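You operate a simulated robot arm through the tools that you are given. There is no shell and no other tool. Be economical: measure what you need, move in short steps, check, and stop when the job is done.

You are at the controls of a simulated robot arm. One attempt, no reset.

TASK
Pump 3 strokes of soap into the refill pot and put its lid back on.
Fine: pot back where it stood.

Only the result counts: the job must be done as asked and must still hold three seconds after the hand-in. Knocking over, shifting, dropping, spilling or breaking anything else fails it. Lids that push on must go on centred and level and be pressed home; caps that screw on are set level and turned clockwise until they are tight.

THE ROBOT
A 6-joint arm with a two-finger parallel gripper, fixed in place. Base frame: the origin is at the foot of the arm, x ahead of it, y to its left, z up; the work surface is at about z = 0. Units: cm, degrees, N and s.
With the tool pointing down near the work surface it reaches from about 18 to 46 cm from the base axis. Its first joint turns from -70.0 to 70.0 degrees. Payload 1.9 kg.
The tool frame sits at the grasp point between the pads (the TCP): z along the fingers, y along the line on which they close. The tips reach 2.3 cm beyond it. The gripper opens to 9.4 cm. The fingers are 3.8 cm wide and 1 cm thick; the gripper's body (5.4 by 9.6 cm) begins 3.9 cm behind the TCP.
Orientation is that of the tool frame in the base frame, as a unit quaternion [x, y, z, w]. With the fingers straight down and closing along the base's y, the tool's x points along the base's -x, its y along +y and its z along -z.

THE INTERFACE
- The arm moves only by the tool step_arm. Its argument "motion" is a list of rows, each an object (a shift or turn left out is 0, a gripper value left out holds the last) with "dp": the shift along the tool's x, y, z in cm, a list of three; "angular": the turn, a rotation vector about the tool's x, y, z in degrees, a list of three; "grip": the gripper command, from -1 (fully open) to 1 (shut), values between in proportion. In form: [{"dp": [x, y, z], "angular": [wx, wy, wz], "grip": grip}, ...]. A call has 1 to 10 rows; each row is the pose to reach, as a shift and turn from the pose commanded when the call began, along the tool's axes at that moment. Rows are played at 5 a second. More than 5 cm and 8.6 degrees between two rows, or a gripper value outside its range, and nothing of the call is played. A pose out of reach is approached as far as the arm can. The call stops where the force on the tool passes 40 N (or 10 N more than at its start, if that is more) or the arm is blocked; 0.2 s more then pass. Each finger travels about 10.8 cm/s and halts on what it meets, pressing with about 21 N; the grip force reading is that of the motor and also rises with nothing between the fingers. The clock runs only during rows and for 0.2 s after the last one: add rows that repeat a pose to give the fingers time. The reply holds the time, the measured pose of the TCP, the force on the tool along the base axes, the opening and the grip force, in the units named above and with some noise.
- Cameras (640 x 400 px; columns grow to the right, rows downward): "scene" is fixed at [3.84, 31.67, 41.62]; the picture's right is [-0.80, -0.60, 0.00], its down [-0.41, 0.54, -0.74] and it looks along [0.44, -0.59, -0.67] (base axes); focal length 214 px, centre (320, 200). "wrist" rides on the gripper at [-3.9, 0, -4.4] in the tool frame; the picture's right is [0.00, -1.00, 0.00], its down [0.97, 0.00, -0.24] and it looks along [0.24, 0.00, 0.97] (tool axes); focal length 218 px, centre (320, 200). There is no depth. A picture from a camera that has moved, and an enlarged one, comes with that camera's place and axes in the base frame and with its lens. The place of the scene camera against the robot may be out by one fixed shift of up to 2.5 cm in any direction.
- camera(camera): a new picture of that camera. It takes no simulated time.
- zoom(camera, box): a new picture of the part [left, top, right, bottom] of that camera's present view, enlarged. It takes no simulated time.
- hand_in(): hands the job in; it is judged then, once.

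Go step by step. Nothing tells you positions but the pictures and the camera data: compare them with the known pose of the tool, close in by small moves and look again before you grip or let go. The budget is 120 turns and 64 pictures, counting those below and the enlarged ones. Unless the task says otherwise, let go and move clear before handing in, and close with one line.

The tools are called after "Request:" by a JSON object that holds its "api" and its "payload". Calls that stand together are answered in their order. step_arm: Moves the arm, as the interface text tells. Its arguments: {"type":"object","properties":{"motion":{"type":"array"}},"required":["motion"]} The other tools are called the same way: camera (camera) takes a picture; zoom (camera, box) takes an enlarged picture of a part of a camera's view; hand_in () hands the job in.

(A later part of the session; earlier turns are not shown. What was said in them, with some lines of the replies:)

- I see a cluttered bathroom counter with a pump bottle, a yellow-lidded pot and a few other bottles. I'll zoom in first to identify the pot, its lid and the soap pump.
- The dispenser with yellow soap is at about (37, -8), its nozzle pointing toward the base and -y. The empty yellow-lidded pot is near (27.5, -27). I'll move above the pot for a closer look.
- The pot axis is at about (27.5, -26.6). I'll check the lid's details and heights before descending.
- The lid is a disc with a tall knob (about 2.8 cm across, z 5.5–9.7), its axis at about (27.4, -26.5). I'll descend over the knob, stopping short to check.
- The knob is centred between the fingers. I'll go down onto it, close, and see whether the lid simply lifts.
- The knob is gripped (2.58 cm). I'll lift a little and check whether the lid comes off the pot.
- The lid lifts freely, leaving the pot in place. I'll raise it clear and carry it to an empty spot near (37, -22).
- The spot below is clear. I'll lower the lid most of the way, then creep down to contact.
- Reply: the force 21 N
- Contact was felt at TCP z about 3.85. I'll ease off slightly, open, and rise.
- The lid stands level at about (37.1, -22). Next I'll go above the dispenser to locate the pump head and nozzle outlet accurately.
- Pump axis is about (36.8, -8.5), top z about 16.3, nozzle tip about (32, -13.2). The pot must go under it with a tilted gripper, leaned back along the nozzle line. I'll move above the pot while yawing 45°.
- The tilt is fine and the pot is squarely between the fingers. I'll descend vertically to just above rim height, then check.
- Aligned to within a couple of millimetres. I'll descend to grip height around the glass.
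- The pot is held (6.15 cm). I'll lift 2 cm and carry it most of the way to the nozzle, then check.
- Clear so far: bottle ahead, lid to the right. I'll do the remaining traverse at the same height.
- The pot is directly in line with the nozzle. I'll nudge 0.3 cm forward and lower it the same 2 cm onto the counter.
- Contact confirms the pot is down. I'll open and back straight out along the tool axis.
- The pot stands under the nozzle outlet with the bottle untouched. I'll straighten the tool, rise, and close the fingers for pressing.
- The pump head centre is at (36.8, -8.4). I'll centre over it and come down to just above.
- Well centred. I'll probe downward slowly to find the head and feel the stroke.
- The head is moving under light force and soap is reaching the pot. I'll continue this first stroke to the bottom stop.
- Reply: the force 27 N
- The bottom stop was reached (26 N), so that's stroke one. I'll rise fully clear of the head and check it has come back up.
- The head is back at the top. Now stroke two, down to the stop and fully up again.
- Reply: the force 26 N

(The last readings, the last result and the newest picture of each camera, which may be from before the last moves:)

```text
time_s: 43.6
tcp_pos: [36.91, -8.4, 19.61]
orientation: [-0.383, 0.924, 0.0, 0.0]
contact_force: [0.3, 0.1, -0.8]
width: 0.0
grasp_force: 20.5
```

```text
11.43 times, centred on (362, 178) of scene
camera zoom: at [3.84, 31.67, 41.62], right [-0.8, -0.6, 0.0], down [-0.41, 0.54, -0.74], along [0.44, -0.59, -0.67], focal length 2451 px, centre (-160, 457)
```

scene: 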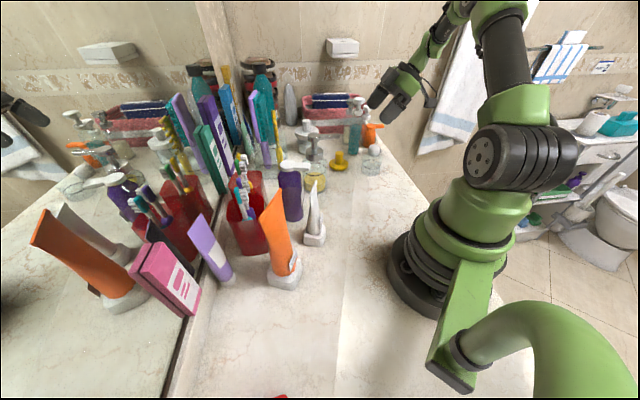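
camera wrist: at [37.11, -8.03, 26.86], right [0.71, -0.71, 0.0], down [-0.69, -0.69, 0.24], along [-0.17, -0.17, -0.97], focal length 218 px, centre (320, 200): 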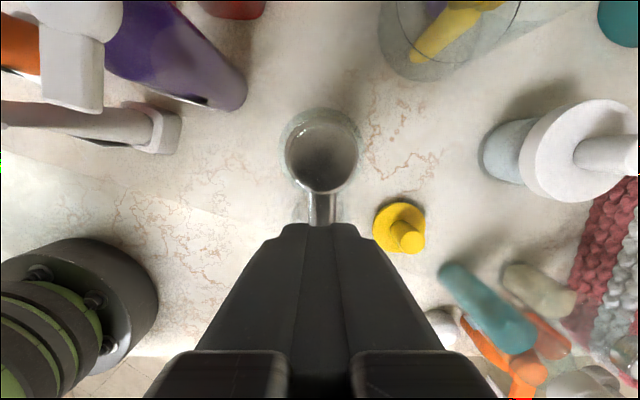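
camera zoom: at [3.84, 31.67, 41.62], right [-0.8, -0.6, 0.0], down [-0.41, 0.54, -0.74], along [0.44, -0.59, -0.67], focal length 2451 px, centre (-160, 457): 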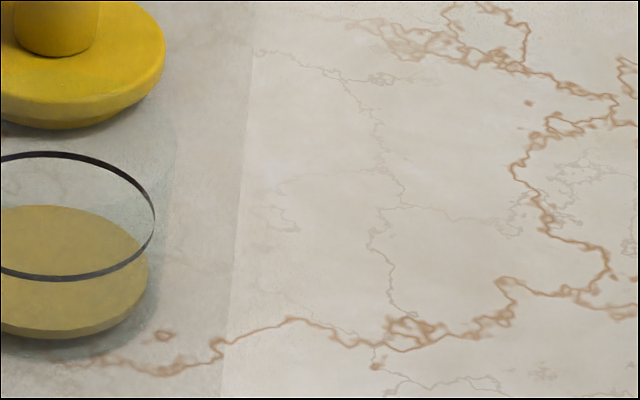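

Request:
{"api": "zoom", "payload": {"camera": "scene", "box": [322, 165, 352, 195]}}

Request:
{"api": "step_arm", "payload": {"motion": [{"dp": [0, 0, 0.6]}, {"dp": [0, 0, 1.0]}, {"dp": [0, 0, 1.3]}, {"dp": [0, 0, 1.6]}, {"dp": [0, 0, 1.9]}, {"dp": [0, 0, 2.1]}, {"dp": [0, 0, 2.3]}, {"dp": [0, 0, 2.35]}, {"dp": [0, 0, 2.35]}]}}

Request:
{"api": "step_arm", "payload": {"motion": [{"dp": [0, 0, -0.5]}, {"dp": [0, 0, -1]}, {"dp": [0, 0, -1.6]}, {"dp": [0, 0, -2.35]}, {"dp": [0, 0, -2.8]}, {"dp": [0, 0, -2.8]}]}}

Request:
{"api": "zoom", "payload": {"camera": "scene", "box": [322, 165, 352, 195]}}

```text
13.33 times, centred on (337, 180) of scene
camera zoom: at [3.84, 31.67, 41.62], right [-0.8, -0.6, 0.0], down [-0.41, 0.54, -0.74], along [0.44, -0.59, -0.67], focal length 2860 px, centre (93, 467)
```

zoom: 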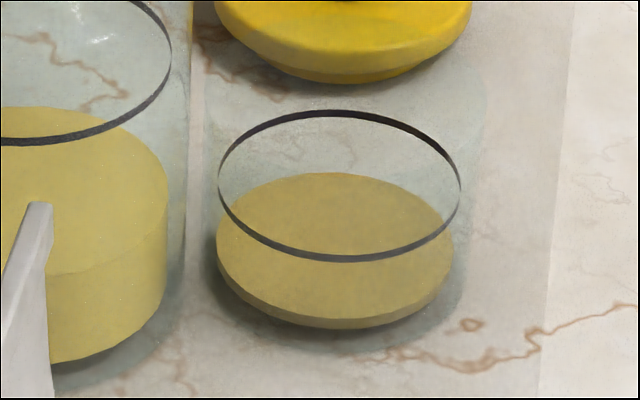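

```text
time_s: 45.6
tcp_pos: [36.76, -8.47, 17.0]
orientation: [-0.383, 0.924, -0.001, 0.001]
contact_force: [3.6, 7.4, 28.3]
width: 0.0
grasp_force: 20.9
```

```text
time_s: 47.0
tcp_pos: [36.84, -8.41, 19.75]
orientation: [-0.382, 0.924, 0.0, 0.0]
contact_force: [-0.6, -0.3, -0.7]
width: 0.01
grasp_force: 20.5
```

```text
13.33 times, centred on (337, 180) of scene
camera zoom: at [3.84, 31.67, 41.62], right [-0.8, -0.6, 0.0], down [-0.41, 0.54, -0.74], along [0.44, -0.59, -0.67], focal length 2860 px, centre (93, 467)
```

zoom: 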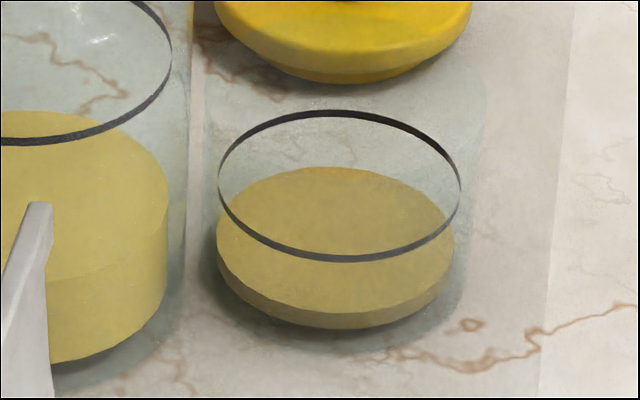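

Three full strokes are in the pot, and each left a matching rise in level. Now I'll retrace: up, back, open and tilt to fetch the pot.

Request:
{"api": "step_arm", "payload": {"motion": [{"dp": [0, 0, -1.5]}, {"dp": [0, 0, -2.45]}, {"dp": [2.4, 0.02, -2.45]}, {"dp": [4.8, 0.04, -2.45]}, {"dp": [7.2, 0.05, -2.45]}, {"dp": [9.6, 0.07, -2.45]}, {"dp": [12, 0.09, -2.45], "grip": -0.5}, {"dp": [14.33, 0.1, -2.45], "grip": -1}, {"dp": [14.33, 0.1, -2.45], "grip": -1}]}}

Request:
{"api": "step_arm", "payload": {"motion": [{"dp": [0, 0, 1.8], "angular": [0, -7, 0]}, {"dp": [0, 0, 3.6], "angular": [0, -14, 0]}, {"dp": [0, 0, 5.4], "angular": [0, -21, 0]}, {"dp": [0, 0, 7.2], "angular": [0, -28, 0]}, {"dp": [0, 0, 9], "angular": [0, -35, 0]}, {"dp": [0, 0, 9], "angular": [0, -35, 0]}]}}

Request:
{"api": "camera", "payload": {"camera": "wrist"}}

```text
time_s: 49.0
tcp_pos: [26.4, -18.46, 22.27]
orientation: [-0.383, 0.924, 0.0, 0.0]
contact_force: [-0.8, 0.2, -0.3]
width: 9.41
grasp_force: 0.0
```

```text
time_s: 50.4
tcp_pos: [26.52, -18.37, 13.27]
orientation: [-0.365, 0.881, 0.115, 0.278]
contact_force: [-0.1, -0.5, -0.3]
width: 9.4
grasp_force: 0.0
```

```text
20 pictures are left
camera wrist: at [26.94, -17.99, 19.21], right [0.71, -0.71, 0.0], down [-0.66, -0.66, -0.36], along [0.26, 0.26, -0.93], focal length 218 px, centre (320, 200)
```

wrist: 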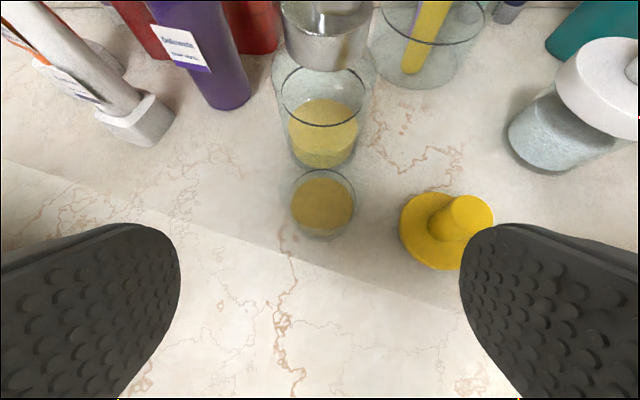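

The pose matches the earlier retreat pose, so I'll advance back along the tool axis onto the pot and close.

Request:
{"api": "step_arm", "payload": {"motion": [{"dp": [0, 0, 2.5]}, {"dp": [0, 0, 5]}, {"dp": [0, 0, 7.5]}, {"dp": [0, 0, 9.5]}, {"dp": [0, 0, 11]}, {"dp": [0, 0, 12]}, {"dp": [0, 0, 12]}]}}

Request:
{"api": "step_arm", "payload": {"motion": [{"grip": -0.7}, {"grip": -0.5}, {"grip": -0.4}, {"grip": -0.35}, {"grip": -0.3}, {"grip": -0.2}, {"grip": 0}, {"grip": 0}]}}

Request:
{"api": "camera", "payload": {"camera": "wrist"}}

```text
time_s: 52.0
tcp_pos: [31.44, -13.52, 3.34]
orientation: [-0.365, 0.881, 0.115, 0.278]
contact_force: [0.4, 0.1, 0.4]
width: 9.38
grasp_force: 0.0
```

```text
time_s: 53.8
tcp_pos: [31.52, -13.56, 3.41]
orientation: [-0.366, 0.881, 0.116, 0.278]
contact_force: [-0.1, -0.9, 1.9]
width: 6.18
grasp_force: 21.2
```

```text
19 pictures are left
camera wrist: at [31.94, -13.14, 9.36], right [0.71, -0.71, 0.0], down [-0.66, -0.66, -0.36], along [0.26, 0.25, -0.93], focal length 218 px, centre (320, 200)
```

wrist: 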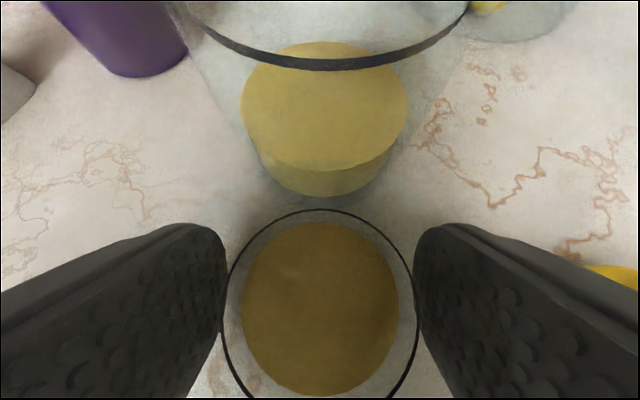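

Gripped again. I'll lift 2 cm and carry the pot back along the same path, slowly.

Request:
{"api": "step_arm", "payload": {"motion": [{"dp": [-0.57, 0, -0.82]}, {"dp": [-1.15, 0, -1.64]}, {"dp": [0.1, -0.77, -2.52]}, {"dp": [1.36, -1.55, -3.4]}, {"dp": [2.62, -2.32, -4.28]}, {"dp": [3.87, -3.1, -5.16]}, {"dp": [5.12, -3.87, -6.04]}, {"dp": [6.38, -4.64, -6.92]}, {"dp": [7.64, -5.42, -7.8]}, {"dp": [8.89, -6.19, -8.68]}]}}

Request:
{"api": "zoom", "payload": {"camera": "scene", "box": [300, 95, 420, 195]}}

```text
time_s: 56.0
tcp_pos: [27.11, -26.68, 5.44]
orientation: [-0.365, 0.881, 0.115, 0.278]
contact_force: [0.3, -0.3, -1.4]
width: 6.15
grasp_force: 21.2
```

```text
4.00 times, centred on (360, 145) of scene
camera zoom: at [3.84, 31.67, 41.62], right [-0.8, -0.6, 0.0], down [-0.41, 0.54, -0.74], along [0.44, -0.59, -0.67], focal length 858 px, centre (160, 420)
```

zoom: 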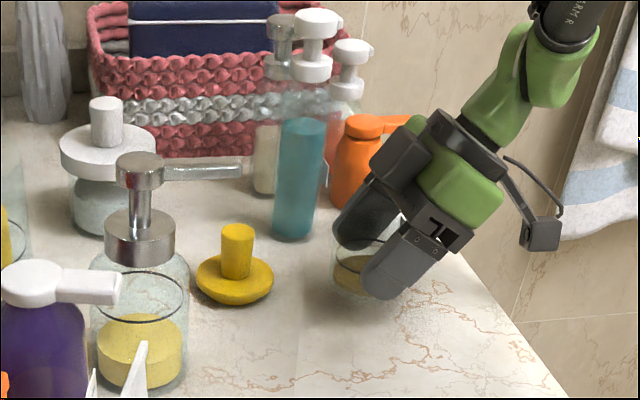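

The pot is back over its original spot. I'll lower it 2 cm gently.

Request:
{"api": "step_arm", "payload": {"motion": [{"dp": [0.4, 0, 0.57]}, {"dp": [0.75, 0, 1.07]}, {"dp": [0.98, 0, 1.4]}, {"dp": [1.1, 0, 1.57]}, {"dp": [1.15, 0, 1.64]}, {"dp": [1.15, 0, 1.64]}]}}

```text
time_s: 57.4
tcp_pos: [27.13, -26.74, 3.45]
orientation: [-0.366, 0.881, 0.115, 0.277]
contact_force: [0.8, 0.8, -1.4]
width: 6.12
grasp_force: 21.0
```

Request:
{"api": "step_arm", "payload": {"motion": [{"dp": [0.057, 0, 0.082]}, {"dp": [0.057, 0, 0.082]}]}}

```text
time_s: 58.0
tcp_pos: [27.07, -26.79, 3.52]
orientation: [-0.365, 0.881, 0.115, 0.278]
contact_force: [-4.8, 3.7, 14.8]
width: 6.15
grasp_force: 20.7
```

The pot is resting on the counter. I'll open and back out.

Request:
{"api": "step_arm", "payload": {"motion": [{"grip": -0.5}, {"grip": -0.7}, {"grip": -1}, {"grip": -1}, {"dp": [0, 0, -2]}, {"dp": [0, 0, -4]}, {"dp": [0, 0, -6.5]}, {"dp": [0, 0, -9]}, {"dp": [0, 0, -11]}, {"dp": [0, 0, -11]}]}}

Request:
{"api": "step_arm", "payload": {"motion": [{"dp": [-1.03, 0, -1.47], "angular": [0, 7, 0]}, {"dp": [-2.07, 0, -2.95], "angular": [0, 14, 0]}, {"dp": [-3.1, 0, -4.42], "angular": [0, 21, 0]}, {"dp": [-4.14, 0, -5.9], "angular": [0, 28, 0]}, {"dp": [-5.17, 0, -7.37], "angular": [0, 35, 0]}, {"dp": [-5.17, 0, -7.37], "angular": [0, 35, 0]}]}}

Request:
{"api": "zoom", "payload": {"camera": "scene", "box": [350, 125, 400, 185]}}

```text
time_s: 60.2
tcp_pos: [22.73, -31.17, 12.36]
orientation: [-0.365, 0.881, 0.115, 0.277]
contact_force: [0.3, -0.2, -0.8]
width: 9.41
grasp_force: 0.1
```

```text
time_s: 61.6
tcp_pos: [22.57, -30.93, 21.56]
orientation: [-0.383, 0.924, -0.001, -0.001]
contact_force: [-0.2, 0.8, -0.3]
width: 9.4
grasp_force: 0.1
```

```text
6.67 times, centred on (375, 155) of scene
camera zoom: at [3.84, 31.67, 41.62], right [-0.8, -0.6, 0.0], down [-0.41, 0.54, -0.74], along [0.44, -0.59, -0.67], focal length 1430 px, centre (-47, 500)
```

zoom: 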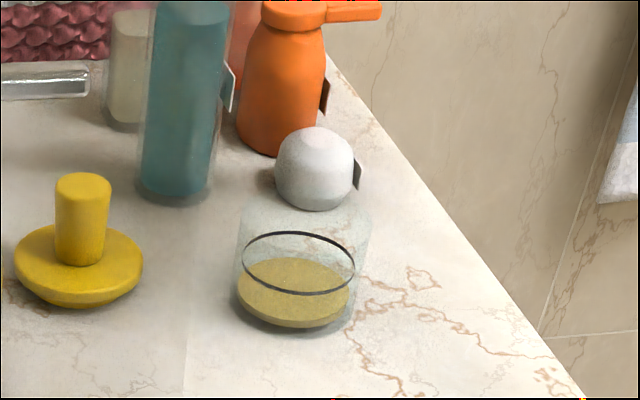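

The pot sits within about a millimetre of its original place. Next, the lid: I'll move above it, yawing back.

Request:
{"api": "step_arm", "payload": {"motion": [{"dp": [-1.85, -0.43, 0], "angular": [0, 0, 5]}, {"dp": [-3.7, -0.87, 0], "angular": [0, 0, 10]}, {"dp": [-5.55, -1.3, 0], "angular": [0, 0, 15]}, {"dp": [-7.4, -1.73, 0], "angular": [0, 0, 20]}, {"dp": [-9.2, -2.17, 0], "angular": [0, 0, 25]}, {"dp": [-11.1, -2.6, 0], "angular": [0, 0, 30]}, {"dp": [-12.9, -3.03, 1], "angular": [0, 0, 35]}, {"dp": [-14.8, -3.47, 3], "angular": [0, 0, 40]}, {"dp": [-16.6, -3.9, 5.5], "angular": [0, 0, 45]}, {"dp": [-16.6, -3.9, 5.5], "angular": [0, 0, 45]}]}}

Request:
{"api": "camera", "payload": {"camera": "wrist"}}

```text
time_s: 63.8
tcp_pos: [37.28, -22.16, 15.72]
orientation: [0.001, 1.0, 0.0, 0.0]
contact_force: [0.1, -0.3, 0.1]
width: 9.41
grasp_force: 0.1
```

```text
16 pictures are left
camera wrist: at [41.14, -22.21, 20.17], right [0.0, -1.0, 0.0], down [-0.97, 0.0, 0.24], along [-0.24, 0.0, -0.97], focal length 218 px, centre (320, 200)
```

wrist: 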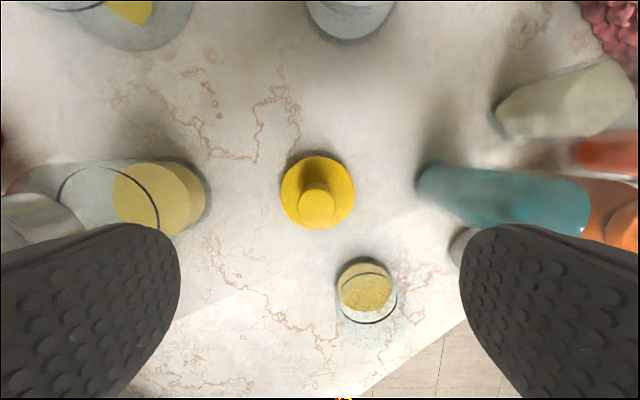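

The lid is where I left it. I'll correct about 0.2 cm, descend around the knob and grip it at the same height as before.

Request:
{"api": "step_arm", "payload": {"motion": [{"dp": [0.17, 0.2, 2]}, {"dp": [0.17, 0.2, 4]}, {"dp": [0.17, 0.2, 6]}, {"dp": [0.17, 0.2, 8]}, {"dp": [0.17, 0.2, 10]}, {"dp": [0.17, 0.2, 11]}, {"dp": [0.17, 0.2, 11.6]}, {"dp": [0.17, 0.2, 11.6]}]}}

Request:
{"api": "step_arm", "payload": {"motion": [{"grip": -0.3}, {"grip": 0.1}, {"grip": 0.3}, {"grip": 0.4}, {"grip": 0.6}, {"grip": 1}, {"grip": 1}]}}

Request:
{"api": "step_arm", "payload": {"motion": [{"dp": [0, 0, -1]}, {"dp": [0, 0, -3]}, {"dp": [0, 0, -5]}, {"dp": [0, 0, -7]}, {"dp": [0, 0, -9]}, {"dp": [0, 0, -11]}, {"dp": [0, 0, -11]}]}}

Request:
{"api": "camera", "payload": {"camera": "wrist"}}

Request:
{"api": "zoom", "payload": {"camera": "scene", "box": [300, 75, 400, 175]}}

```text
time_s: 65.6
tcp_pos: [37.09, -22.03, 4.25]
orientation: [0.0, 1.0, 0.0, 0.0]
contact_force: [-0.6, -0.7, 0.2]
width: 9.39
grasp_force: 0.0
```

```text
time_s: 67.2
tcp_pos: [36.99, -22.19, 4.32]
orientation: [0.0, 1.0, 0.0, 0.0]
contact_force: [0.7, 0.6, 0.2]
width: 2.6
grasp_force: 21.1
```

```text
time_s: 68.8
tcp_pos: [36.85, -21.81, 15.39]
orientation: [0.0, 1.0, 0.0, 0.0]
contact_force: [-0.3, 0.5, 0.4]
width: 2.58
grasp_force: 21.1
```

```text
15 pictures are left
camera wrist: at [40.78, -21.97, 19.82], right [0.0, -1.0, 0.0], down [-0.97, 0.0, 0.24], along [-0.24, 0.0, -0.97], focal length 218 px, centre (320, 200)
```

wrist: 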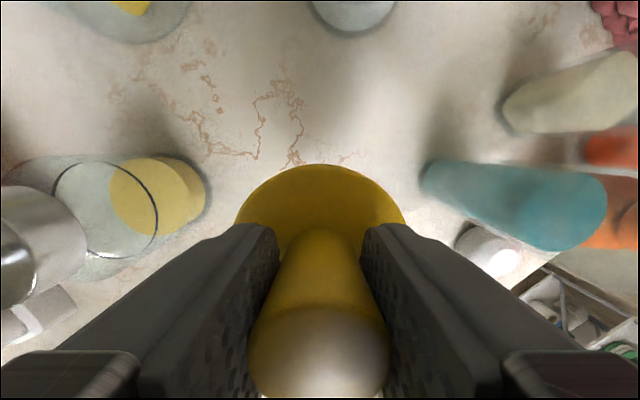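

```text
4.00 times, centred on (350, 125) of scene
camera zoom: at [3.84, 31.67, 41.62], right [-0.8, -0.6, 0.0], down [-0.41, 0.54, -0.74], along [0.44, -0.59, -0.67], focal length 858 px, centre (200, 500)
```

zoom: 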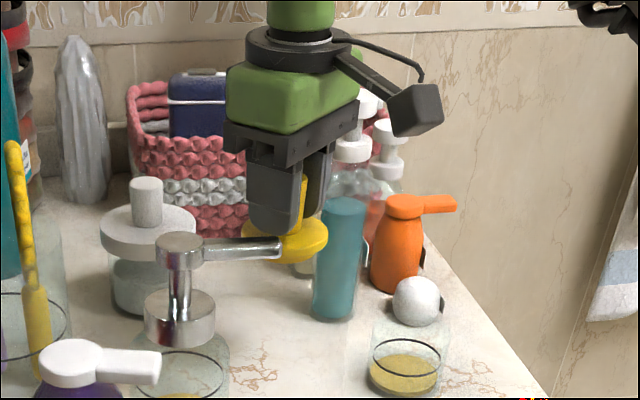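

The lid is held level and centred. I'll carry it back over the pot at height and check alignment.

Request:
{"api": "step_arm", "payload": {"motion": [{"dp": [1.4, -0.67, 0]}, {"dp": [2.8, -1.34, 0]}, {"dp": [4.2, -2, 0]}, {"dp": [5.6, -2.7, 0]}, {"dp": [7, -3.4, 0]}, {"dp": [8.4, -4.1, 0]}, {"dp": [9.6, -4.7, 0]}, {"dp": [9.6, -4.7, 0]}]}}

Request:
{"api": "step_arm", "payload": {"motion": [{"dp": [0, 0, 1.5]}, {"dp": [0, 0, 3]}, {"dp": [0, 0, 3.6]}, {"dp": [0, 0, 3.6]}, {"dp": [0, 0, 3.6]}]}}

Request:
{"api": "zoom", "payload": {"camera": "scene", "box": [350, 125, 400, 185]}}

Request:
{"api": "camera", "payload": {"camera": "wrist"}}

```text
time_s: 70.6
tcp_pos: [27.42, -26.68, 15.46]
orientation: [0.0, 1.0, 0.0, -0.001]
contact_force: [-0.4, -0.2, -0.2]
width: 2.58
grasp_force: 21.0
```

```text
time_s: 71.8
tcp_pos: [27.34, -26.65, 11.77]
orientation: [0.0, 1.0, -0.001, 0.0]
contact_force: [-0.2, 0.2, 0.0]
width: 2.59
grasp_force: 20.8
```

```text
6.67 times, centred on (375, 155) of scene
camera zoom: at [3.84, 31.67, 41.62], right [-0.8, -0.6, 0.0], down [-0.41, 0.54, -0.74], along [0.44, -0.59, -0.67], focal length 1430 px, centre (-47, 500)
```

zoom: 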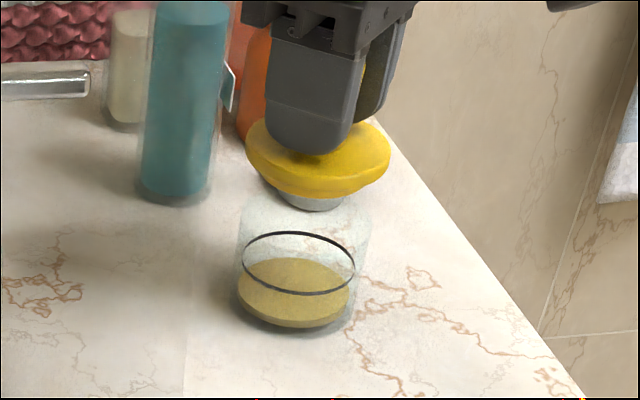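

```text
12 pictures are left
camera wrist: at [31.28, -26.65, 16.25], right [0.0, -1.0, 0.0], down [-0.97, 0.0, 0.24], along [-0.24, 0.0, -0.97], focal length 218 px, centre (320, 200)
```

wrist: 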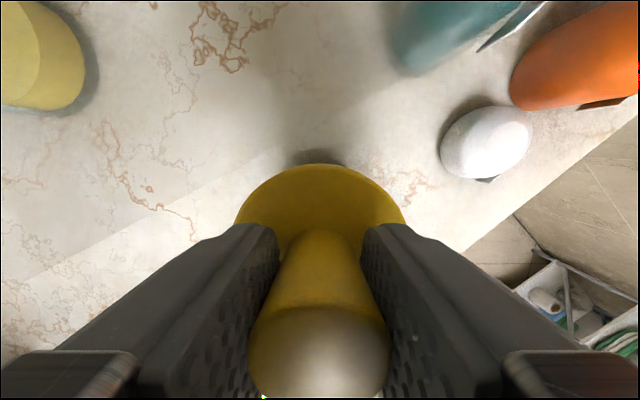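

The lid has a plug underneath and is aligned over the pot opening to about a millimetre. I'll lower slowly and watch the force.

Request:
{"api": "step_arm", "payload": {"motion": [{"dp": [0, 0, 0.6]}, {"dp": [0, 0, 1.2]}, {"dp": [0, 0, 1.6]}, {"dp": [0, 0, 1.9]}, {"dp": [0, 0, 2.1]}, {"dp": [0, 0, 2.3]}, {"dp": [0, 0, 2.3]}]}}

Request:
{"api": "zoom", "payload": {"camera": "scene", "box": [350, 125, 400, 185]}}

```text
time_s: 73.4
tcp_pos: [27.47, -26.59, 9.38]
orientation: [0.0, 1.0, 0.0, 0.0]
contact_force: [0.3, -0.1, -0.7]
width: 2.61
grasp_force: 21.1
```

```text
6.67 times, centred on (375, 155) of scene
camera zoom: at [3.84, 31.67, 41.62], right [-0.8, -0.6, 0.0], down [-0.41, 0.54, -0.74], along [0.44, -0.59, -0.67], focal length 1430 px, centre (-47, 500)
```

zoom: 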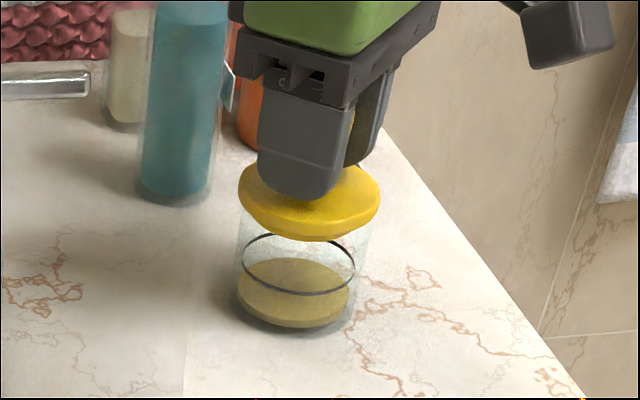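

It's entering freely. I'll continue slowly until it seats.

Request:
{"api": "step_arm", "payload": {"motion": [{"dp": [0, 0, 0.15]}, {"dp": [0, 0, 0.3]}, {"dp": [0, 0, 0.4]}, {"dp": [0, 0, 0.5]}, {"dp": [0, 0, 0.6]}, {"dp": [0, 0, 0.6]}]}}

```text
time_s: 74.8
tcp_pos: [27.39, -26.74, 8.88]
orientation: [0.0, 1.0, 0.0, 0.0]
contact_force: [-0.8, 0.0, -0.5]
width: 2.62
grasp_force: 21.1
```

Request:
{"api": "step_arm", "payload": {"motion": [{"dp": [0, 0, 0.05]}, {"dp": [0, 0, 0.1]}, {"dp": [0, 0, 0.15]}, {"dp": [0, 0, 0.2]}, {"dp": [0, 0, 0.25]}, {"dp": [0, 0, 0.25]}]}}

```text
time_s: 76.2
tcp_pos: [27.57, -26.53, 8.49]
orientation: [0.0, 1.0, -0.001, 0.0]
contact_force: [0.1, -0.1, 0.1]
width: 2.62
grasp_force: 21.4
```

Request:
{"api": "step_arm", "payload": {"motion": [{"dp": [0, 0, 0.05]}, {"dp": [0, 0, 0.1]}, {"dp": [0, 0, 0.15]}, {"dp": [0, 0, 0.2]}, {"dp": [0, 0, 0.2]}]}}

Request:
{"api": "zoom", "payload": {"camera": "scene", "box": [350, 125, 400, 185]}}

```text
time_s: 77.4
tcp_pos: [27.52, -26.67, 8.43]
orientation: [0.0, 1.0, -0.001, 0.001]
contact_force: [2.0, 4.1, 15.4]
width: 2.6
grasp_force: 20.9
```

```text
6.67 times, centred on (375, 155) of scene
camera zoom: at [3.84, 31.67, 41.62], right [-0.8, -0.6, 0.0], down [-0.41, 0.54, -0.74], along [0.44, -0.59, -0.67], focal length 1430 px, centre (-47, 500)
```

zoom: 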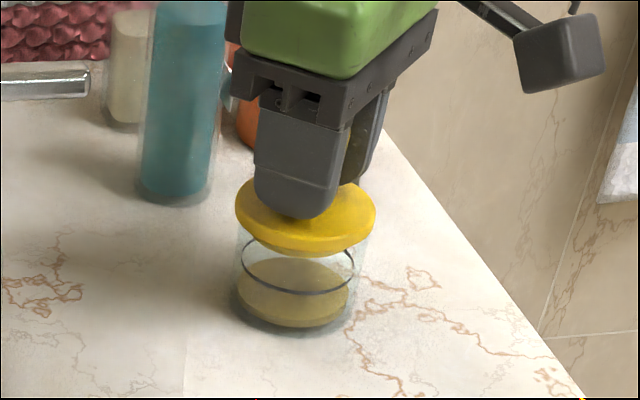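

Contact is at 15 N and the lid outline matches its original position. I'll press a bit further to be sure it's home.

Request:
{"api": "step_arm", "payload": {"motion": [{"dp": [0, 0, 0.06]}, {"dp": [0, 0, 0.12]}, {"dp": [0, 0, 0.16]}, {"dp": [0, 0, 0.16]}]}}

```text
time_s: 78.4
tcp_pos: [27.44, -26.65, 8.17]
orientation: [0.0, 1.0, 0.0, 0.0]
contact_force: [2.1, 0.8, 13.2]
width: 2.58
grasp_force: 21.1
```

Request:
{"api": "step_arm", "payload": {"motion": [{"dp": [0, 0, 0.06]}, {"dp": [0, 0, 0.12]}, {"dp": [0, 0, 0.18]}, {"dp": [0, 0, 0.18]}]}}

Request:
{"api": "zoom", "payload": {"camera": "scene", "box": [350, 125, 400, 185]}}

```text
time_s: 79.4
tcp_pos: [27.42, -26.72, 8.11]
orientation: [0.0, 1.0, 0.0, 0.0]
contact_force: [-5.2, 0.3, 20.1]
width: 2.61
grasp_force: 20.5
```

```text
6.67 times, centred on (375, 155) of scene
camera zoom: at [3.83, 31.67, 41.62], right [-0.8, -0.6, 0.0], down [-0.41, 0.54, -0.74], along [0.44, -0.59, -0.67], focal length 1430 px, centre (-47, 500)
```

zoom: 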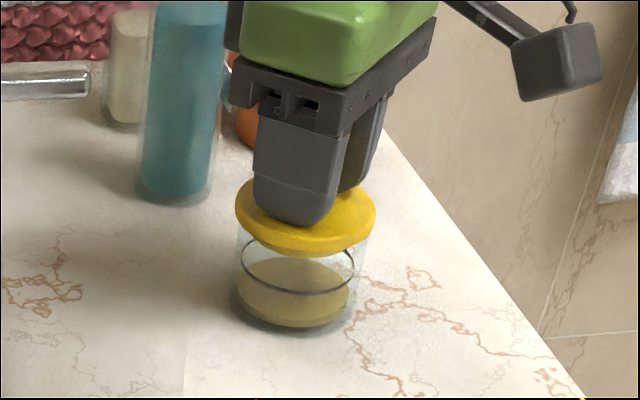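

The lid no longer moves (the fingers slip on the knob), so it's seated. I'll open, rise, close the fingers and give one press on the knob top.

Request:
{"api": "step_arm", "payload": {"motion": [{"grip": 0.4}, {"grip": 0.1}, {"grip": -0.2}, {"grip": -0.2}, {"dp": [0, 0, -1.5]}, {"dp": [0, 0, -3]}, {"dp": [0, 0, -5]}, {"dp": [0, 0, -5], "grip": 1}, {"dp": [0, 0, -5], "grip": 1}, {"dp": [0, 0, -5], "grip": 1}]}}

Request:
{"api": "zoom", "payload": {"camera": "scene", "box": [350, 125, 400, 185]}}

```text
time_s: 81.6
tcp_pos: [27.48, -26.56, 12.84]
orientation: [0.0, 1.0, 0.0, -0.001]
contact_force: [0.0, -0.6, -0.2]
width: 0.0
grasp_force: 21.3
```

```text
6.67 times, centred on (375, 155) of scene
camera zoom: at [3.84, 31.67, 41.62], right [-0.8, -0.6, 0.0], down [-0.41, 0.54, -0.74], along [0.44, -0.59, -0.67], focal length 1430 px, centre (-47, 500)
```

zoom: 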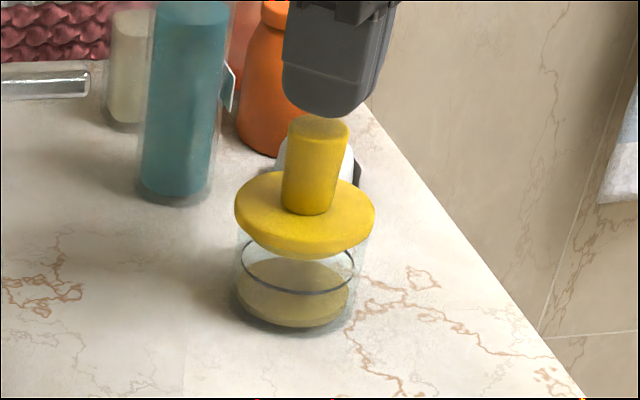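

Request:
{"api": "step_arm", "payload": {"motion": [{"dp": [0, 0, 0.2]}, {"dp": [0, 0, 0.4]}, {"dp": [0, 0, 0.6]}, {"dp": [0, 0, 0.7]}, {"dp": [0, 0, 0.8]}, {"dp": [0, 0, 0.9]}]}}

```text
time_s: 83.0
tcp_pos: [27.51, -26.71, 12.11]
orientation: [0.001, 1.0, -0.001, 0.0]
contact_force: [-0.4, 0.1, 0.7]
width: 0.0
grasp_force: 21.4
```

Request:
{"api": "step_arm", "payload": {"motion": [{"dp": [0, 0, 0.1]}, {"dp": [0, 0, 0.2]}, {"dp": [0, 0, 0.3]}, {"dp": [0, 0, 0.4]}, {"dp": [0, 0, 0.5]}, {"dp": [0, 0, 0.5]}]}}

```text
time_s: 83.9
tcp_pos: [27.49, -26.81, 12.1]
orientation: [0.001, 1.0, -0.001, 0.002]
contact_force: [-2.8, 2.1, 9.2]
width: 0.0
grasp_force: 21.0
stopped in row 4: the force on the tool passed its limit (the readings are from after the stop); the commanded pose is now the measured one
```

The press passed the 40 N limit with no movement, so the lid is fully home. I'll rise clear and take a last look.

Request:
{"api": "step_arm", "payload": {"motion": [{"dp": [0, 0, -1]}, {"dp": [0, 0, -3]}, {"dp": [0, 0, -5]}, {"dp": [0, 0, -7]}, {"dp": [0, 0, -9]}, {"dp": [0, 0, -9]}]}}

Request:
{"api": "zoom", "payload": {"camera": "scene", "box": [350, 125, 400, 185]}}

Request:
{"api": "camera", "payload": {"camera": "wrist"}}

```text
time_s: 85.3
tcp_pos: [27.48, -26.49, 20.98]
orientation: [0.002, 1.0, -0.001, 0.002]
contact_force: [0.3, 0.0, 0.2]
width: 0.0
grasp_force: 20.8
```

```text
6.67 times, centred on (375, 155) of scene
camera zoom: at [3.84, 31.67, 41.62], right [-0.8, -0.6, 0.0], down [-0.41, 0.54, -0.74], along [0.44, -0.59, -0.67], focal length 1430 px, centre (-47, 500)
```

zoom: 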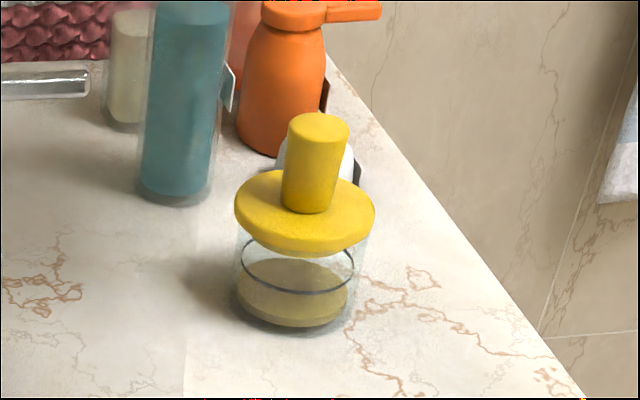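

```text
6 pictures are left
camera wrist: at [31.32, -26.52, 25.41], right [0.0, -1.0, 0.0], down [-0.97, 0.0, 0.24], along [-0.24, 0.0, -0.97], focal length 218 px, centre (320, 200)
```

wrist: 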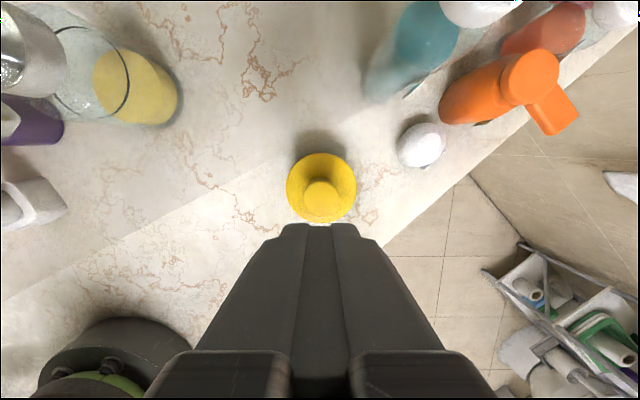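

Request:
{"api": "zoom", "payload": {"camera": "scene", "box": [360, 138, 386, 178]}}

Request:
{"api": "zoom", "payload": {"camera": "scene", "box": [220, 80, 400, 192]}}

```text
10.00 times, centred on (373, 158) of scene
camera zoom: at [3.84, 31.67, 41.62], right [-0.8, -0.6, 0.0], down [-0.41, 0.54, -0.74], along [0.44, -0.59, -0.67], focal length 2145 px, centre (-210, 620)
```

zoom: 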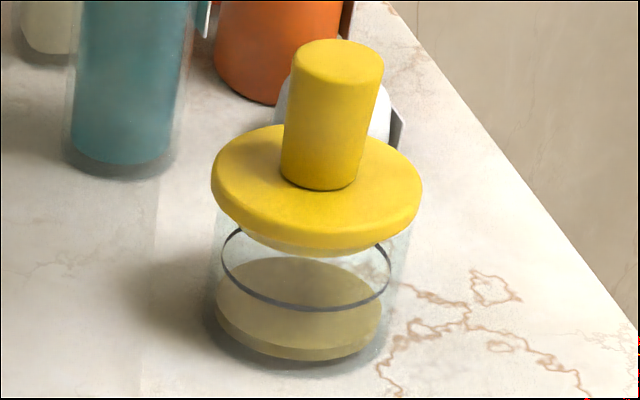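

```text
3.56 times, centred on (310, 136) of scene
camera zoom: at [3.84, 31.67, 41.62], right [-0.8, -0.6, 0.0], down [-0.41, 0.54, -0.74], along [0.44, -0.59, -0.67], focal length 763 px, centre (356, 428)
```

zoom: 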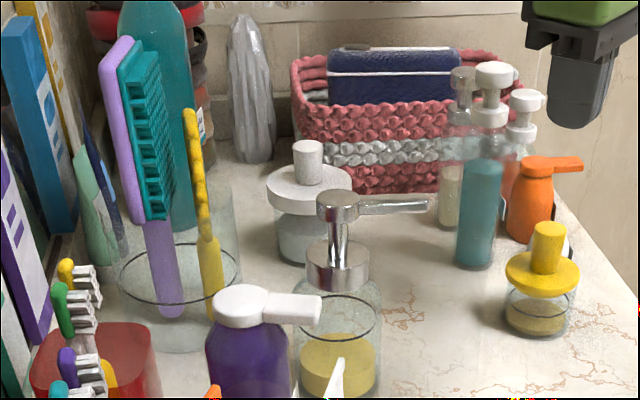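

The lid sits level and centred on the pot in its original place with three strokes of soap in it, and everything else looks as it did at the start. The gripper is clear, so I'm handing in.

Request:
{"api": "hand_in", "payload": {}}

```text
The job is handed in.
```

I pumped three full strokes of soap into the refill pot, put the pot back within about 1 mm of where it stood, and pressed its lid home level. In the final pictures the soap dispenser may also have moved by about 1 mm; I saw no spills and nothing else out of place.
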